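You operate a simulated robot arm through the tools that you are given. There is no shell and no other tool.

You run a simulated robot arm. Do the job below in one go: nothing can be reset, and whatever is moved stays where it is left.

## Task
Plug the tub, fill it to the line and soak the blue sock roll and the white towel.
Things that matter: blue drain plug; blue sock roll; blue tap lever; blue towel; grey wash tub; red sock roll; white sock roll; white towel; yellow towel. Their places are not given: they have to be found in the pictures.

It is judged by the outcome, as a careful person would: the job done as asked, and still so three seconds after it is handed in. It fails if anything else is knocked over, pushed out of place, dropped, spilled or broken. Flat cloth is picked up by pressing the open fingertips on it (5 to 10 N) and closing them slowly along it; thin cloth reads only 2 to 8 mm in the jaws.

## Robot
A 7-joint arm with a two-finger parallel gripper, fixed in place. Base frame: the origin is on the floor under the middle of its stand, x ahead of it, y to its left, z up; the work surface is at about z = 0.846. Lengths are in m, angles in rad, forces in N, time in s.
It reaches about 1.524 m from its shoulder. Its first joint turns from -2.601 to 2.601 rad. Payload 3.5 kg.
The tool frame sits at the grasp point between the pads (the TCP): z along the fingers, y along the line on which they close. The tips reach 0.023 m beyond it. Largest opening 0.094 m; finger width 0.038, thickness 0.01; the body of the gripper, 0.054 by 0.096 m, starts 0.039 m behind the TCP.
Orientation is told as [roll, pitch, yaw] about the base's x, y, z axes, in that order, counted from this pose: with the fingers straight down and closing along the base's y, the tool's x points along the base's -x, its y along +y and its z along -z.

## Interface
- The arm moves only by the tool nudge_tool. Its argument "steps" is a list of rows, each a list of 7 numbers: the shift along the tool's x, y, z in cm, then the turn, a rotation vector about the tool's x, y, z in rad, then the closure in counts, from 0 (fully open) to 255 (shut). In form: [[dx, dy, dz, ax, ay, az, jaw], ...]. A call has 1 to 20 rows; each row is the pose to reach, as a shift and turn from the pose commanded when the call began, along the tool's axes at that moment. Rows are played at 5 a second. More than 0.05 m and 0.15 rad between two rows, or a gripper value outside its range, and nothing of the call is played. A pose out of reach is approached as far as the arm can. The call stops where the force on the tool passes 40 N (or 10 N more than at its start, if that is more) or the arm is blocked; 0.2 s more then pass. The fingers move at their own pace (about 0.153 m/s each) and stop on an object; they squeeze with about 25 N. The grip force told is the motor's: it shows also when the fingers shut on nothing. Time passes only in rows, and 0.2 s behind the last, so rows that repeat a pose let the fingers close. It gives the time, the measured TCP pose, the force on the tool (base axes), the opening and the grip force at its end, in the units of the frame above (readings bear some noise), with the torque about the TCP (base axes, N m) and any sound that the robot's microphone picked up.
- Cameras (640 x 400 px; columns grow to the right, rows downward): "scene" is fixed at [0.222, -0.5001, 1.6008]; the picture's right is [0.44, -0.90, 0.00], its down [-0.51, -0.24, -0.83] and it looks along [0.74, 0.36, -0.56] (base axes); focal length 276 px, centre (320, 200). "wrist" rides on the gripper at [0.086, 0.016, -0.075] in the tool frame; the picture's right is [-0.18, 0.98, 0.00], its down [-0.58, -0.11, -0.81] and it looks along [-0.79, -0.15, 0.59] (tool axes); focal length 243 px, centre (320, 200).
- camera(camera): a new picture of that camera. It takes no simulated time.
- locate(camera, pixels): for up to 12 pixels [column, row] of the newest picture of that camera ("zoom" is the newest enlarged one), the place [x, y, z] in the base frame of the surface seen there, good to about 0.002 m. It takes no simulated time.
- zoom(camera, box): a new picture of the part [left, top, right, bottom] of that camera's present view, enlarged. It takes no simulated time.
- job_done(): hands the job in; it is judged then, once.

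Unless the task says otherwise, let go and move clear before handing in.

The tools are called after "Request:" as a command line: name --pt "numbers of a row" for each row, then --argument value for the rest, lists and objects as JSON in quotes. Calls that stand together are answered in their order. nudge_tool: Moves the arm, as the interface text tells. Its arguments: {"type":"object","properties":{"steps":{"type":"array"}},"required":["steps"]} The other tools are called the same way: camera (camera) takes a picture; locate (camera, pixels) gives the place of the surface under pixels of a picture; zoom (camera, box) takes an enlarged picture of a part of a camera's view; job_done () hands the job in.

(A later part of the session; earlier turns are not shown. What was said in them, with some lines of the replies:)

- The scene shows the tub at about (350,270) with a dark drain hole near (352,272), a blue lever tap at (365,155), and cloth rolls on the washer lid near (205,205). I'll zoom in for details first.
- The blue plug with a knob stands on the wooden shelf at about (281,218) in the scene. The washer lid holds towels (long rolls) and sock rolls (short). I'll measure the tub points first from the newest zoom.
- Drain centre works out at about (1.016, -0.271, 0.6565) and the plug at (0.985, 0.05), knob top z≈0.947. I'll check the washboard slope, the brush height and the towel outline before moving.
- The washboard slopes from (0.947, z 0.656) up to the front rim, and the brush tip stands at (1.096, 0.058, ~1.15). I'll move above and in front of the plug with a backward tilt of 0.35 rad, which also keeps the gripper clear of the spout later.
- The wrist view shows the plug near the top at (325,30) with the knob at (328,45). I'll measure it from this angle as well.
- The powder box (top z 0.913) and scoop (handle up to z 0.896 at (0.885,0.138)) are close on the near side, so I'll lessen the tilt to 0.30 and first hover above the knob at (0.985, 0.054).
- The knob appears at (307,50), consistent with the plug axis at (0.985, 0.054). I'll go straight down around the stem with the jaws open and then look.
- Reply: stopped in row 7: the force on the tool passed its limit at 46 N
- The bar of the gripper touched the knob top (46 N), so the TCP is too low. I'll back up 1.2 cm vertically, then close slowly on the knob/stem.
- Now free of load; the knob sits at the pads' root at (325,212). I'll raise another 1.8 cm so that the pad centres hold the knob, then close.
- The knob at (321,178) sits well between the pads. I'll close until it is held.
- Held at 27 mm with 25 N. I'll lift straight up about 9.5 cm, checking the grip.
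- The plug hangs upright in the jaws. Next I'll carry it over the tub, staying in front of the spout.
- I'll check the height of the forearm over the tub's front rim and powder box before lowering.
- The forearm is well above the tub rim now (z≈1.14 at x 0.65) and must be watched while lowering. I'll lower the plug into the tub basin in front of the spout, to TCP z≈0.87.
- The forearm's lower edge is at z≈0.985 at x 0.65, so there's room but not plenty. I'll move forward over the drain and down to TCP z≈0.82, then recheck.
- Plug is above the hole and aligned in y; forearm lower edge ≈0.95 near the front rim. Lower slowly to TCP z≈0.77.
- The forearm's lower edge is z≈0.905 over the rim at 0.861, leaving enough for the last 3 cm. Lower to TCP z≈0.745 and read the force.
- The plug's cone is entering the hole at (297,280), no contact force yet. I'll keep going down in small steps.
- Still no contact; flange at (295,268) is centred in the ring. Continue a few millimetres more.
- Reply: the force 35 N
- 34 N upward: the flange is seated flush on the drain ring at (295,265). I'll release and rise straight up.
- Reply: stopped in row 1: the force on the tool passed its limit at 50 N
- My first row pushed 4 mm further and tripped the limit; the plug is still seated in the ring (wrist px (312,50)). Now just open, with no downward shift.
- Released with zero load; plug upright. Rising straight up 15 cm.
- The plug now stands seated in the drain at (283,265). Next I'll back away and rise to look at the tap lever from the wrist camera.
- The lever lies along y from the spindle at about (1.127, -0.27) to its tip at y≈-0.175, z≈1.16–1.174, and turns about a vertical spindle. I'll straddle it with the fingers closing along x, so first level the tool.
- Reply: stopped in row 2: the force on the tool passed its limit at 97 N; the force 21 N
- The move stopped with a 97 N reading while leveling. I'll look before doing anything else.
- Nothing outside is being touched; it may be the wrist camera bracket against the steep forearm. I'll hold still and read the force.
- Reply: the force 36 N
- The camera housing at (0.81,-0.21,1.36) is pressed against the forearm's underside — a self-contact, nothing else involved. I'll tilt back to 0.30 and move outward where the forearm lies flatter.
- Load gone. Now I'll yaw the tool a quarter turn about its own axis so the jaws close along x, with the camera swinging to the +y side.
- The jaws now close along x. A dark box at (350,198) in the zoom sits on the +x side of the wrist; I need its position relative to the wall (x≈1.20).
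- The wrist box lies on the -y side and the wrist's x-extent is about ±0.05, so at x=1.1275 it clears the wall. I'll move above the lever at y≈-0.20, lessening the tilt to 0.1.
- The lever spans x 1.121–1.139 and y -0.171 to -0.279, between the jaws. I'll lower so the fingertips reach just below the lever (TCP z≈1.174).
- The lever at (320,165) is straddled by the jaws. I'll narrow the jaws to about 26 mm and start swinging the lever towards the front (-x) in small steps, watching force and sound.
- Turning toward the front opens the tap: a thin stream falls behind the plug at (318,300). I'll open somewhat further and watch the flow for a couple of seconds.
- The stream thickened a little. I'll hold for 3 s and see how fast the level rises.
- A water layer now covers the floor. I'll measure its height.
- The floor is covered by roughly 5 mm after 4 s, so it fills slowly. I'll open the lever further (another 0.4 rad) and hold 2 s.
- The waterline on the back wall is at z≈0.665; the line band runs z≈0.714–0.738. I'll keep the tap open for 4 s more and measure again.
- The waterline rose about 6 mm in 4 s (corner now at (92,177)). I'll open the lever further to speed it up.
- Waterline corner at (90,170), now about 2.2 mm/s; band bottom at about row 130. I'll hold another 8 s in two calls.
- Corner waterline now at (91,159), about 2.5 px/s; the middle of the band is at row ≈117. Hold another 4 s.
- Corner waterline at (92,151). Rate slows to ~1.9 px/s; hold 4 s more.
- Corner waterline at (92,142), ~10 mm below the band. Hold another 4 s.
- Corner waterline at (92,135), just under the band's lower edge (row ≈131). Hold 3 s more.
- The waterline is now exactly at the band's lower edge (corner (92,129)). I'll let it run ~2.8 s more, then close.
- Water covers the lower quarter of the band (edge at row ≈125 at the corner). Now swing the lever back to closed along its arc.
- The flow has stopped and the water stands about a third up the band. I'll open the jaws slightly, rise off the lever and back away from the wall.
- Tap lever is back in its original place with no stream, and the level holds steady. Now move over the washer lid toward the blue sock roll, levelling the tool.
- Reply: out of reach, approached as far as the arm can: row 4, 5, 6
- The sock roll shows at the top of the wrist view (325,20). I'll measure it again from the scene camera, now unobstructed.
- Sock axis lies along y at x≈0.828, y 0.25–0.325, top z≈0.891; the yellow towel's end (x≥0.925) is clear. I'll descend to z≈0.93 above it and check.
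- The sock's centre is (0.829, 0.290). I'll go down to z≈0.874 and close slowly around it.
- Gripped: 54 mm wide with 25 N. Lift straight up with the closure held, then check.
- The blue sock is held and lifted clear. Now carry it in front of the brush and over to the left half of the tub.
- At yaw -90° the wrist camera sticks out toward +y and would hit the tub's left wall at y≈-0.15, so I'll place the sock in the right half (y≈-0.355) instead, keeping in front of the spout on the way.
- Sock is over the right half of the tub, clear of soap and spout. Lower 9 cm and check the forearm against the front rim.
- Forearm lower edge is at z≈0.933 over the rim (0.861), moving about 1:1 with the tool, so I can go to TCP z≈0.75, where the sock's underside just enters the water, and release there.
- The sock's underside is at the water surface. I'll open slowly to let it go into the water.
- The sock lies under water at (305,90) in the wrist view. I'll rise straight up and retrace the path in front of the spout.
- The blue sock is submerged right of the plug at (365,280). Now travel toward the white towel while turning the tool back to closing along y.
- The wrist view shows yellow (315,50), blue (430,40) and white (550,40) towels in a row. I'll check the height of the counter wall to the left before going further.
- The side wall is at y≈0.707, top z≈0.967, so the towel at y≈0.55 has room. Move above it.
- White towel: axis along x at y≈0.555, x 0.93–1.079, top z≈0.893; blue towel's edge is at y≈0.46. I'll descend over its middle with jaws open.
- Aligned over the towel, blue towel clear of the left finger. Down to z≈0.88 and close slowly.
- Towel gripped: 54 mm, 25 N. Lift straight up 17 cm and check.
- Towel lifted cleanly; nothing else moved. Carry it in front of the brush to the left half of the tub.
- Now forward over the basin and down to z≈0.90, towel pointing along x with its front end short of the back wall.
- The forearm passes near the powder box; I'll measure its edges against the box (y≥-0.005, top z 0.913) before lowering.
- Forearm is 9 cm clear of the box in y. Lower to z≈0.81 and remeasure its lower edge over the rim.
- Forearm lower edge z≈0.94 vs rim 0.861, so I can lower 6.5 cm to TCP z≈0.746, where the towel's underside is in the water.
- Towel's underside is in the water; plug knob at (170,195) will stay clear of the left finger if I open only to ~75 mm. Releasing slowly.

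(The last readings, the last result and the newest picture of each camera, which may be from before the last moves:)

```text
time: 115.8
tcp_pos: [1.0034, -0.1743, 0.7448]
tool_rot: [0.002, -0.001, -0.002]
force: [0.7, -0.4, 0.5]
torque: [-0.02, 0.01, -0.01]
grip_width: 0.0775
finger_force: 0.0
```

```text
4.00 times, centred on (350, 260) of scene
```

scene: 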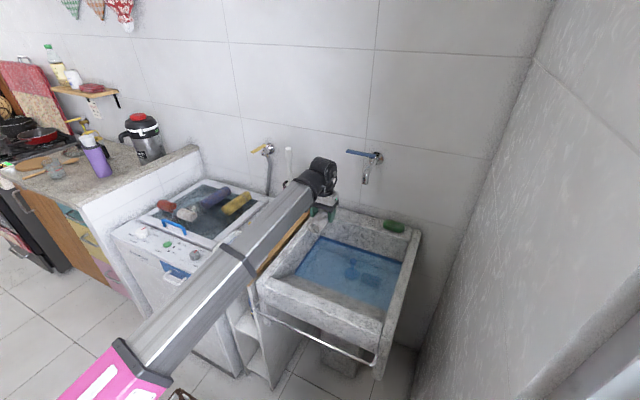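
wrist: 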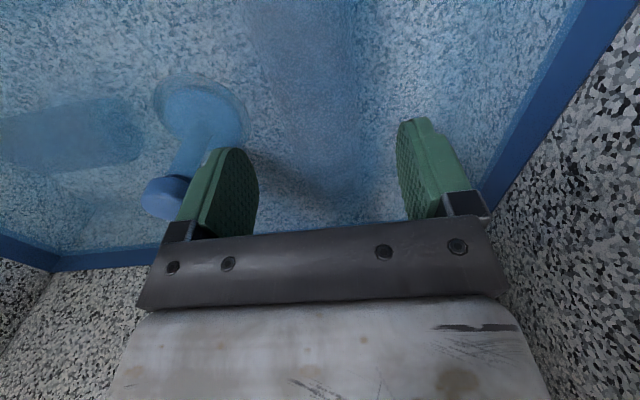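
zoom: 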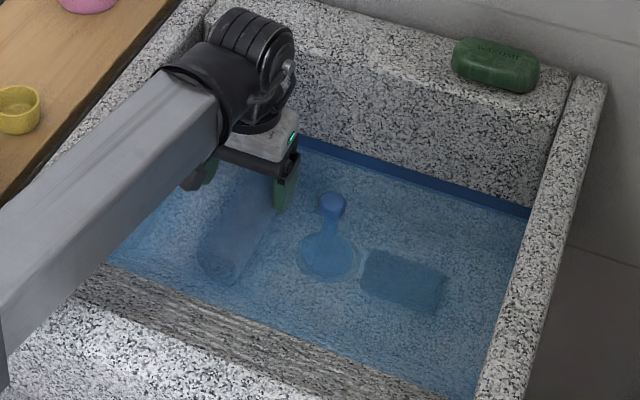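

Both towel and sock lie under water at (240,235) and (400,280). Rise straight up, then back away for a clear look at the level.

Request:
nudge_tool --pt "0 0 -2 0 0 0 45" --pt "0 0 -5 0 0 0 45" --pt "0 0 -8.5 0 0 0 45" --pt "0 0 -12 0 0 0 45" --pt "0 0 -16 0 0 0 45" --pt "2.5 0 -19 0 0 0 45" --pt "5 0.5 -22 0 0 0 45" --pt "7.5 1 -25 0 0 0 45" --pt "8.5 4 -27.5 0 0 0 45" --pt "8.5 8 -28.5 0 0 0 45" --pt "8.5 12 -29 0 0 0 45" --pt "8.5 16 -29 0 0 0 45" --pt "8.5 20 -29 0 0 0 45" --pt "8.5 24 -29 0 0 0 45" --pt "8.5 28 -29 0 0 0 45" --pt "8.5 28 -29 0 0 0 45"

Request:
camera --camera "scene"

Request:
zoom --camera "scene" --box '[310, 220, 400, 280]'

```text
time: 119.2
tcp_pos: [0.9168, 0.1058, 1.0359]
tool_rot: [0.001, -0.003, -0.002]
force: [-0.5, 0.2, -0.7]
torque: [-0.01, -0.01, 0.0]
grip_width: 0.0775
finger_force: 0.1
```

```text
taken
```

scene: 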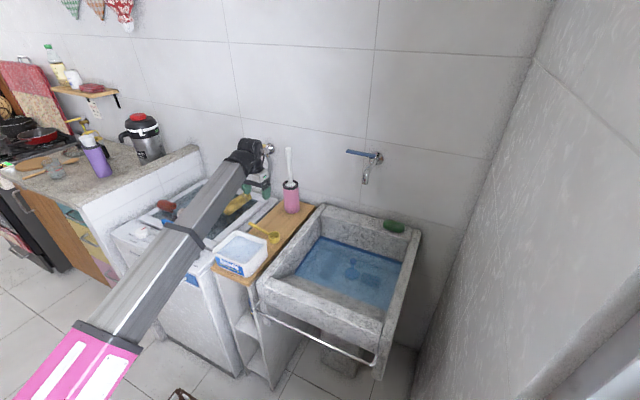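

```text
6.67 times, centred on (355, 250) of scene
```

zoom: 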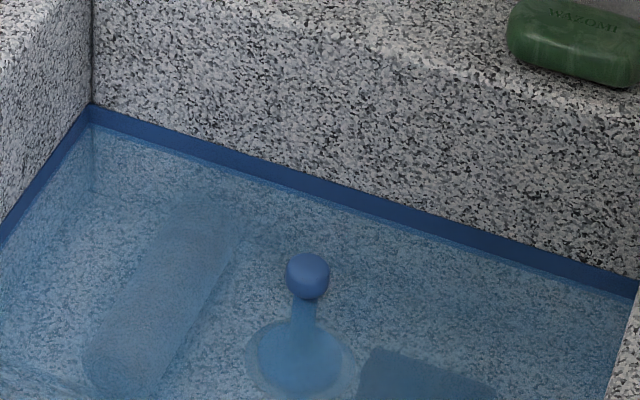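

Request:
zoom --camera "scene" --box '[316, 230, 346, 250]'

Request:
zoom --camera "scene" --box '[370, 245, 405, 270]'

```text
16.00 times, centred on (331, 240) of scene
```

zoom: 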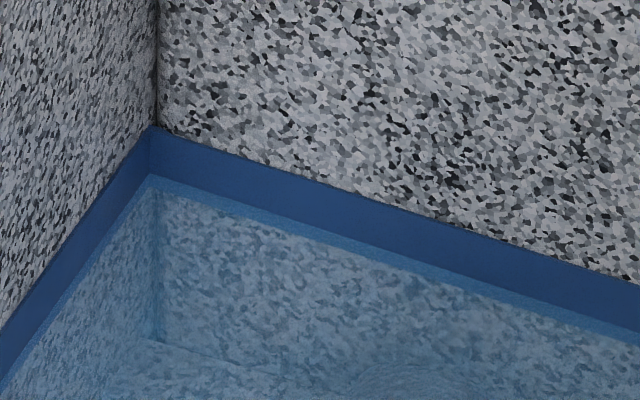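

```text
16.00 times, centred on (388, 258) of scene
```

zoom: 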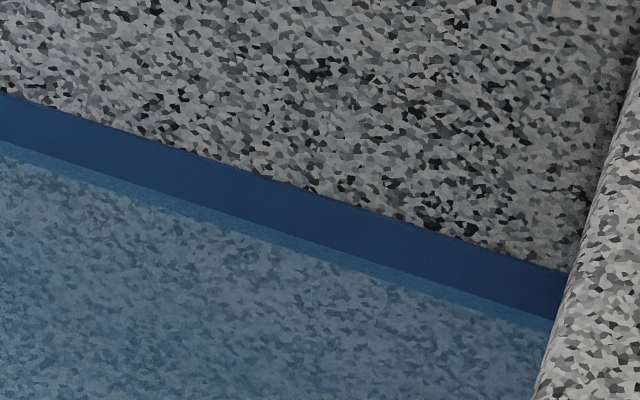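

The waterline crosses the band about a quarter up from its lower edge. I'll measure the heights exactly.

Request:
locate --camera "zoom" --pixels '[[200, 163], [200, 168], [200, 214], [200, 219], [200, 232], [200, 238], [400, 218], [400, 225], [400, 272], [400, 278], [400, 290], [400, 296]]'

```text
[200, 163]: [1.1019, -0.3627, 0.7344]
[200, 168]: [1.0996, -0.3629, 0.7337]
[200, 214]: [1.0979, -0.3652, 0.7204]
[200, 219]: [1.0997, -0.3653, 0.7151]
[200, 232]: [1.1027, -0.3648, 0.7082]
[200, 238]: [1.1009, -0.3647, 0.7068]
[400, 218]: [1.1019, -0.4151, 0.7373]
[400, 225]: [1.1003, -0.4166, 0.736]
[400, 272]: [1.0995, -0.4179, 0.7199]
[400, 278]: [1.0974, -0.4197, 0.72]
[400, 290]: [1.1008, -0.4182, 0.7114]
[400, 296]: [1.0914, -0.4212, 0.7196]
```

Band ≈ z 0.7126–0.7365, water ≈ 0.718 — on the line but below its middle, and the rolls didn't raise it. I'll top up about 6 mm to the middle of the line: go back toward the tap, turning the jaws to close along x again.

Request:
nudge_tool --pt "-0.4 -1.5 -0.3 0 0 0.08 60" --pt "-0.8 -3.5 -0.7 0 0 0.2 100" --pt "-1.2 -5.5 -1 0 0 0.33 136" --pt "-1.7 -8 -1.4 0 0 0.46 136" --pt "-2.1 -10.5 -1.8 0 0 0.59 136" --pt "-2.6 -13 -2.2 0 0 0.72 136" --pt "-3 -15 -2.6 0 0 0.85 136" --pt "-3.5 -17 -3 0 0 0.98 136" --pt "-4 -19 -3.4 0 0 1.11 136" --pt "-4.4 -21 -3.8 0 0 1.24 136" --pt "-4.8 -23 -4.1 0 0 1.37 136" --pt "-5.2 -25 -4.4 0 0 1.48 136" --pt "-5.5 -26 -4.5 0 0 1.57 136" --pt "-5.5 -26 -4.5 0 0 1.57 136"

Request:
camera --camera "scene"

```text
time: 122.2
tcp_pos: [0.9729, -0.157, 1.082]
tool_rot: [-0.001, 0.002, -1.572]
force: [-0.2, -0.3, 0.4]
torque: [0.0, -0.02, 0.0]
grip_width: 0.0438
finger_force: 0.1
```

```text
taken
```

scene: 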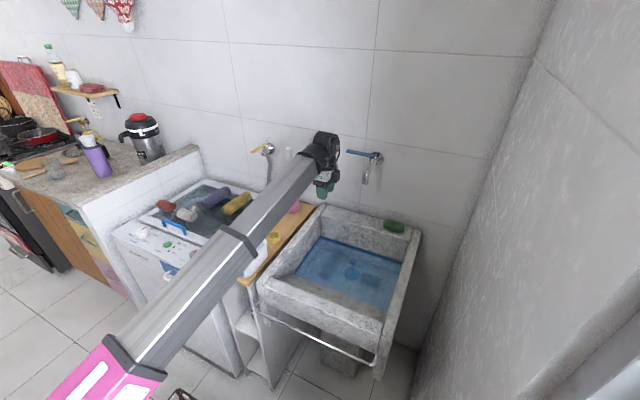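

Rise to z≈1.26 and move forward above the lever with a slight tilt, as before.

Request:
nudge_tool --pt "-1 0 -4.5 -0.03 0 0 136" --pt "-2 0 -9 -0.06 0 0 136" --pt "-3 0 -13.5 -0.09 0 0 136" --pt "-4.3 0 -17.5 -0.105 0 0 136" --pt "-4.3 4 -17.5 -0.105 0 0 136" --pt "-4.3 8 -17.5 -0.105 0 0 136" --pt "-4.3 12 -17.3 -0.105 0 0 136" --pt "-4.3 15.6 -17 -0.105 0 0 136" --pt "-4.3 15.6 -17 -0.105 0 0 136"

Request:
camera --camera "wrist"

Request:
zoom --camera "scene" --box '[310, 80, 410, 200]'

```text
time: 124.2
tcp_pos: [1.1279, -0.1987, 1.2505]
tool_rot: [0.107, 0.001, -1.573]
force: [-0.3, 0.7, 0.1]
torque: [0.04, -0.04, 0.02]
grip_width: 0.0439
finger_force: 0.0
```

```text
taken
```

wrist: 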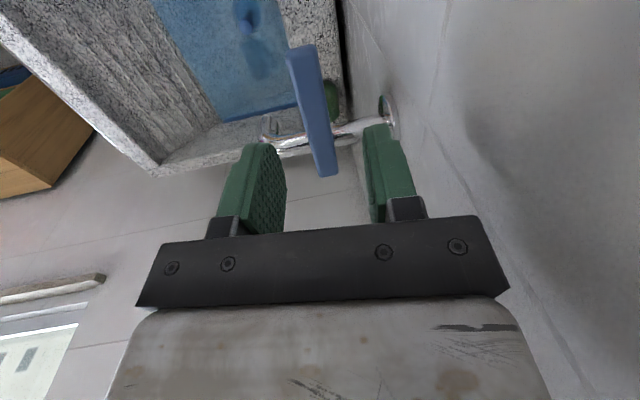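

```text
3.33 times, centred on (360, 140) of scene
```

zoom: 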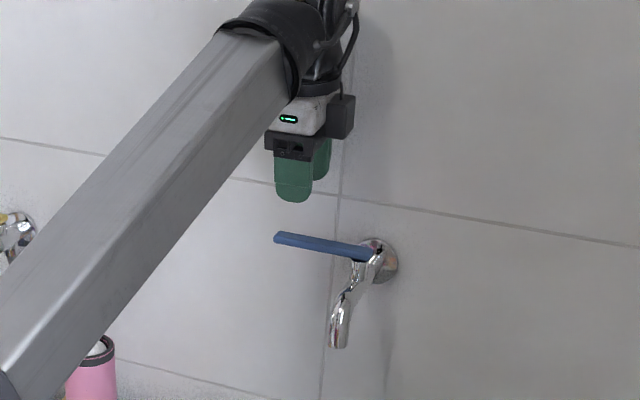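

The lever is in place between the jaws as before. Descend around it again and narrow the jaws.

Request:
nudge_tool --pt "0 -0.17 1.9 0 0 0 136" --pt "0 -0.35 3.8 0 0 0 136" --pt "0 -0.52 5.7 0 0 0 136" --pt "0 -0.7 7.7 0 0 0 136" --pt "0 -0.7 7.7 0 0 0 160" --pt "0 -0.7 7.7 0 0 0 184" --pt "0 -0.7 7.7 0 0 0 184"

Request:
camera --camera "wrist"

```text
time: 125.8
tcp_pos: [1.1297, -0.1982, 1.1751]
tool_rot: [0.108, 0.001, -1.569]
force: [-0.1, 0.3, -0.1]
torque: [0.01, -0.01, -0.01]
grip_width: 0.0259
finger_force: 0.1
```

```text
taken
```

wrist: 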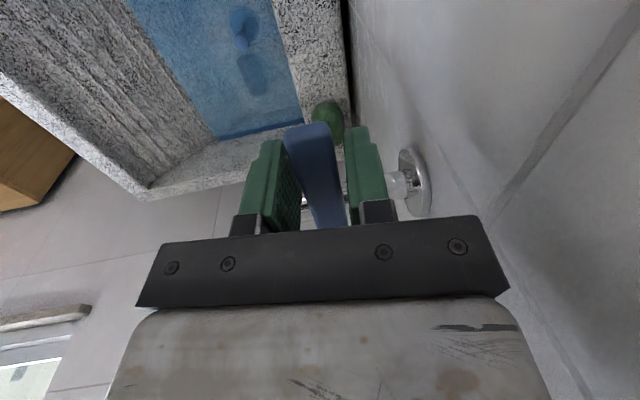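

Straddled again. Open to about 0.8 rad and let it run ~3 s, then check the level.

Request:
nudge_tool --pt "-0.07 -1.0 -0.105 0 0 -0.14 184" --pt "-0.278 -1.976 -0.207 0 0 -0.28 184" --pt "-0.621 -2.915 -0.306 0 0 -0.42 184" --pt "-1.092 -3.798 -0.4 0 0 -0.56 184" --pt "-1.681 -4.606 -0.48 0 0 -0.7 184" --pt "-2.169 -5.129 -0.54 0 0 -0.8 184" --pt "-2.169 -5.129 -0.54 0 0 -0.8 184" --pt "-2.169 -5.129 -0.54 0 0 -0.8 184" --pt "-2.169 -5.129 -0.54 0 0 -0.8 184" --pt "-2.169 -5.129 -0.54 0 0 -0.8 184" --pt "-2.169 -5.129 -0.54 0 0 -0.8 184" --pt "-2.169 -5.129 -0.54 0 0 -0.8 184" --pt "-2.169 -5.129 -0.54 0 0 -0.8 184" --pt "-2.169 -5.129 -0.54 0 0 -0.8 184" --pt "-2.169 -5.129 -0.54 0 0 -0.8 184" --pt "-2.169 -5.129 -0.54 0 0 -0.8 184" --pt "-2.169 -5.129 -0.54 0 0 -0.8 184"

Request:
zoom --camera "scene" --box '[370, 245, 405, 270]'

Request:
zoom --camera "scene" --box '[316, 230, 346, 250]'

```text
time: 129.4
tcp_pos: [1.0777, -0.2219, 1.1744]
tool_rot: [0.075, -0.074, -0.776]
force: [-0.1, 0.4, -0.6]
torque: [-0.01, 0.02, 0.01]
grip_width: 0.0262
finger_force: 0.1
```

```text
16.00 times, centred on (388, 258) of scene
```

zoom: 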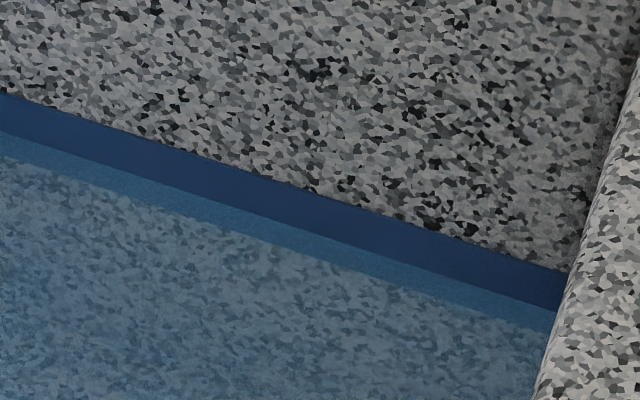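

```text
16.00 times, centred on (331, 240) of scene
```

zoom: 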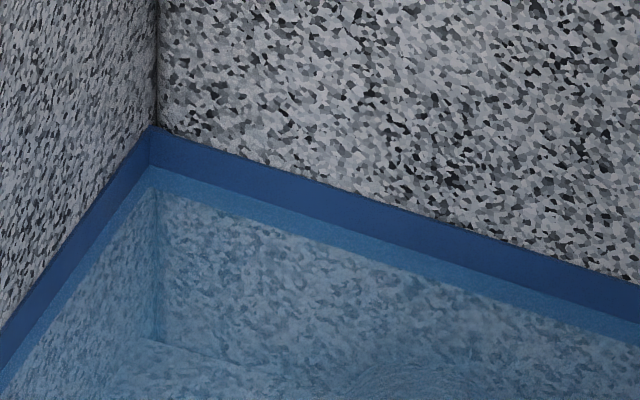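

Waterline now at row 167 at the corner (band 127–190); about 3 mm more wanted. Hold ~1.8 s more and then close the lever in the same call.

Request:
nudge_tool --pt "0 0 0 0 0 0 184" --pt "0 0 0 0 0 0 184" --pt "0 0 0 0 0 0 184" --pt "0 0 0 0 0 0 184" --pt "0 0 0 0 0 0 184" --pt "0 0 0 0 0 0 184" --pt "0 0 0 0 0 0 184" --pt "0 0 0 0 0 0 184" --pt "0 0 0 0 0 0 184" --pt "-0.07 1.0 0.078 0 0 0.14 184" --pt "-0.278 1.976 0.166 0 0 0.28 184" --pt "-0.621 2.915 0.26 0 0 0.42 184" --pt "-1.092 3.798 0.36 0 0 0.56 184" --pt "-1.681 4.606 0.464 0 0 0.7 184" --pt "-2.169 5.129 0.54 0 0 0.8 184" --pt "-2.378 5.324 0.57 0 0 0.84 184"

Request:
zoom --camera "scene" --box '[290, 110, 420, 320]'

Request:
zoom --camera "scene" --box '[316, 230, 346, 250]'

```text
time: 132.8
tcp_pos: [1.1318, -0.1992, 1.1751]
tool_rot: [0.106, 0.007, -1.614]
force: [-3.5, -1.2, -0.8]
torque: [-0.03, 0.01, 0.1]
grip_width: 0.0277
finger_force: 1.4
```

```text
1.90 times, centred on (355, 215) of scene
```

zoom: 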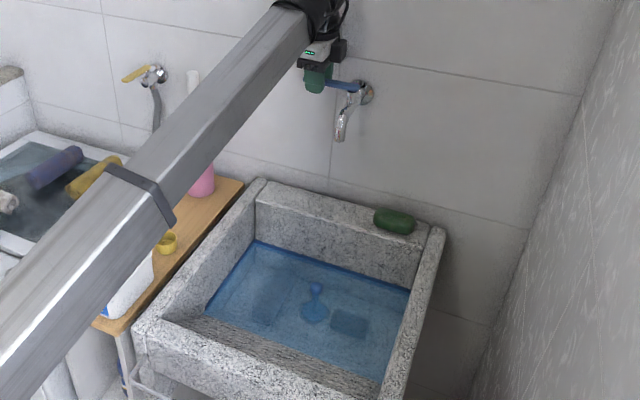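

```text
16.00 times, centred on (331, 240) of scene
```

zoom: 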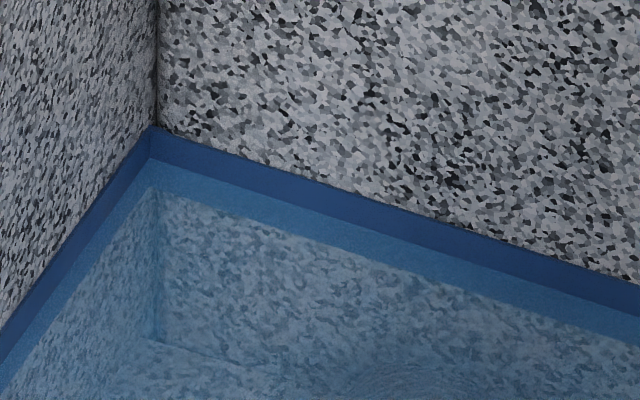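

The water now stands at the middle of the line band and the stream has stopped. Open the jaws, lift off the lever and back away.

Request:
nudge_tool --pt "0 -0.2 0 0 0 0 160" --pt "0 -0.2 0 0 0 0 136" --pt "0 0 -1.5 0 0 0 136" --pt "0 0.3 -4 0 0 0 136" --pt "0 0.84 -8 0 0 0 136" --pt "0.6 -3.3 -8.8 0 0 0 136" --pt "1.2 -7.5 -9.6 0 0 0 136" --pt "1.8 -11.6 -10.2 0 0 0 136" --pt "2.5 -15.8 -10 0 0 0 136" --pt "3.2 -18 -8 0 0 0 136" --pt "4.5 -20 -5 0 0 0 136" --pt "4.5 -20 -5 0 0 0 136"

Request:
camera --camera "scene"

Request:
zoom --camera "scene" --box '[330, 130, 410, 200]'

```text
time: 135.4
tcp_pos: [0.9293, -0.1463, 1.2013]
tool_rot: [0.105, 0.005, -1.611]
force: [0.8, -0.1, 0.1]
torque: [0.0, 0.05, -0.01]
grip_width: 0.0443
finger_force: 0.1
```

```text
taken
```

scene: 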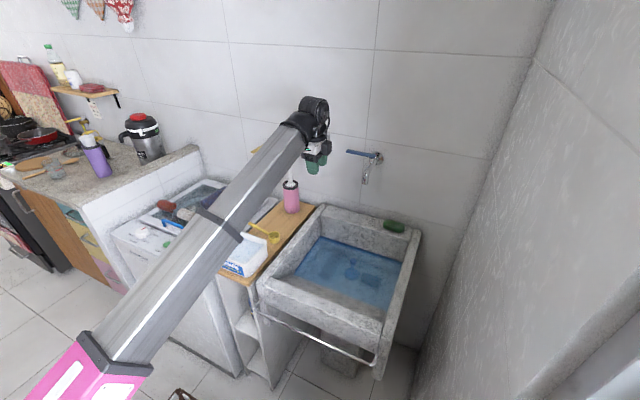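

```text
5.71 times, centred on (370, 165) of scene
```

zoom: 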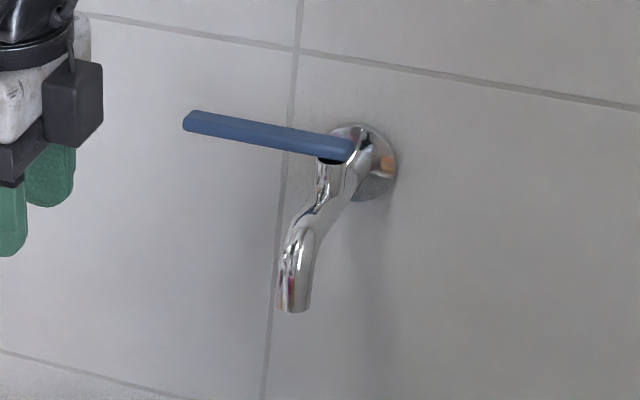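

The tap lever is exactly as at the start and the spout is dry. I'll wait 3 s and confirm the level holds and everything else is in place.

Request:
nudge_tool --pt "0 0 1 0 0 0 136" --pt "0 0 2 0 0 0 136" --pt "0 0 3 0 0 0 136" --pt "0 0 4 0 0 0 136" --pt "0 0 4 0 0 0 136" --pt "0 0 4 0 0 0 136" --pt "0 0 4 0 0 0 136" --pt "0 0 4 0 0 0 136" --pt "0 0 4 0 0 0 136" --pt "0 0 4 0 0 0 136" --pt "0 0 4 0 0 0 136" --pt "0 0 4 0 0 0 136" --pt "0 0 4 0 0 0 136" --pt "0 0 4 0 0 0 136" --pt "0 0 4 0 0 0 136"

Request:
zoom --camera "scene" --box '[316, 230, 346, 250]'

Request:
zoom --camera "scene" --box '[290, 190, 430, 320]'

Request:
zoom --camera "scene" --box '[120, 160, 310, 290]'

```text
time: 138.6
tcp_pos: [0.9327, -0.1487, 1.1627]
tool_rot: [0.107, 0.006, -1.611]
force: [-0.4, -0.1, 0.0]
torque: [0.0, -0.03, -0.01]
grip_width: 0.0439
finger_force: 0.1
```

```text
16.00 times, centred on (331, 240) of scene
```

zoom: 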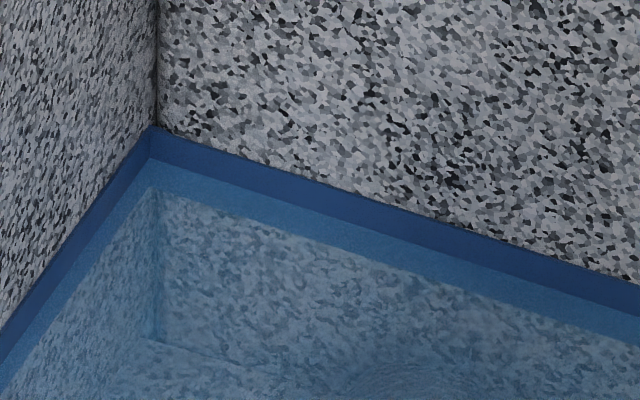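

```text
3.08 times, centred on (360, 255) of scene
```

zoom: 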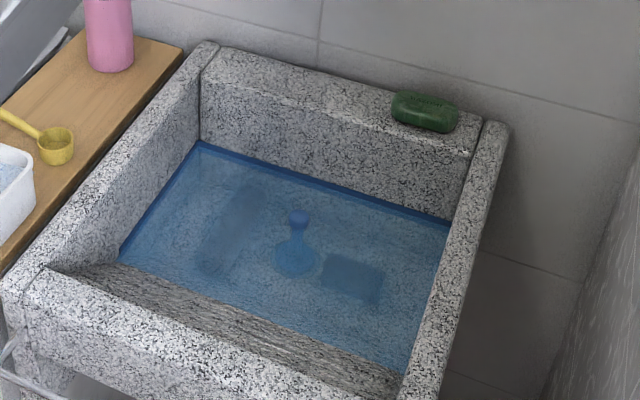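

```text
3.08 times, centred on (215, 225) of scene
```

zoom: 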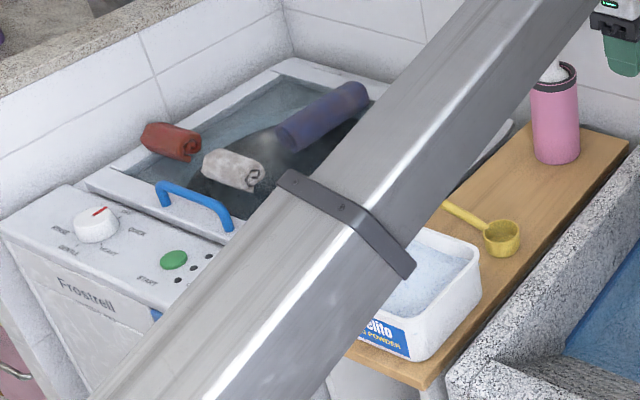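

The waterline stays at the middle of the line (row ≈159 at the corner), and the plug is seated at (293,258). The white towel (235,225) and blue sock (355,278) are under water. The tap is shut, the other rolls, scoop, box, brush and soap are in place, and the gripper is empty and clear, so I'm handing in.

Request:
job_done

```text
The job is handed in.
```

The tub is plugged and filled to the blue line, and the blue sock roll and the white towel are both under water. I've handed the job in.

- **Plug:** the blue drain plug is seated flush in the drain. The water level did not drop while I watched it for the last few seconds.
- **Water level:** the first fill stopped about a quarter of the way up the line. I reopened the tap briefly and brought it to the middle of the line. The tap is shut and its lever is back where it started.
- **Soaking:** the towel lies on the tub floor to the left of the plug and the sock roll to the right, both fully submerged.
- **Everything else:** the red and white sock rolls, blue towel, washing powder, scoop, brush and soap looked undisturbed in the last pictures. The arm hid the yellow towel in those, but it was in place the last time I could see it. The gripper is empty and clear of the tub.

Three times a move stopped on high force. The gripper bar touched the plug's knob (46 N), and I pressed the seated plug once more before letting go (50 N). The wrist camera also bumped the arm's own forearm (97 N). None of these moved or damaged anything that I could see.
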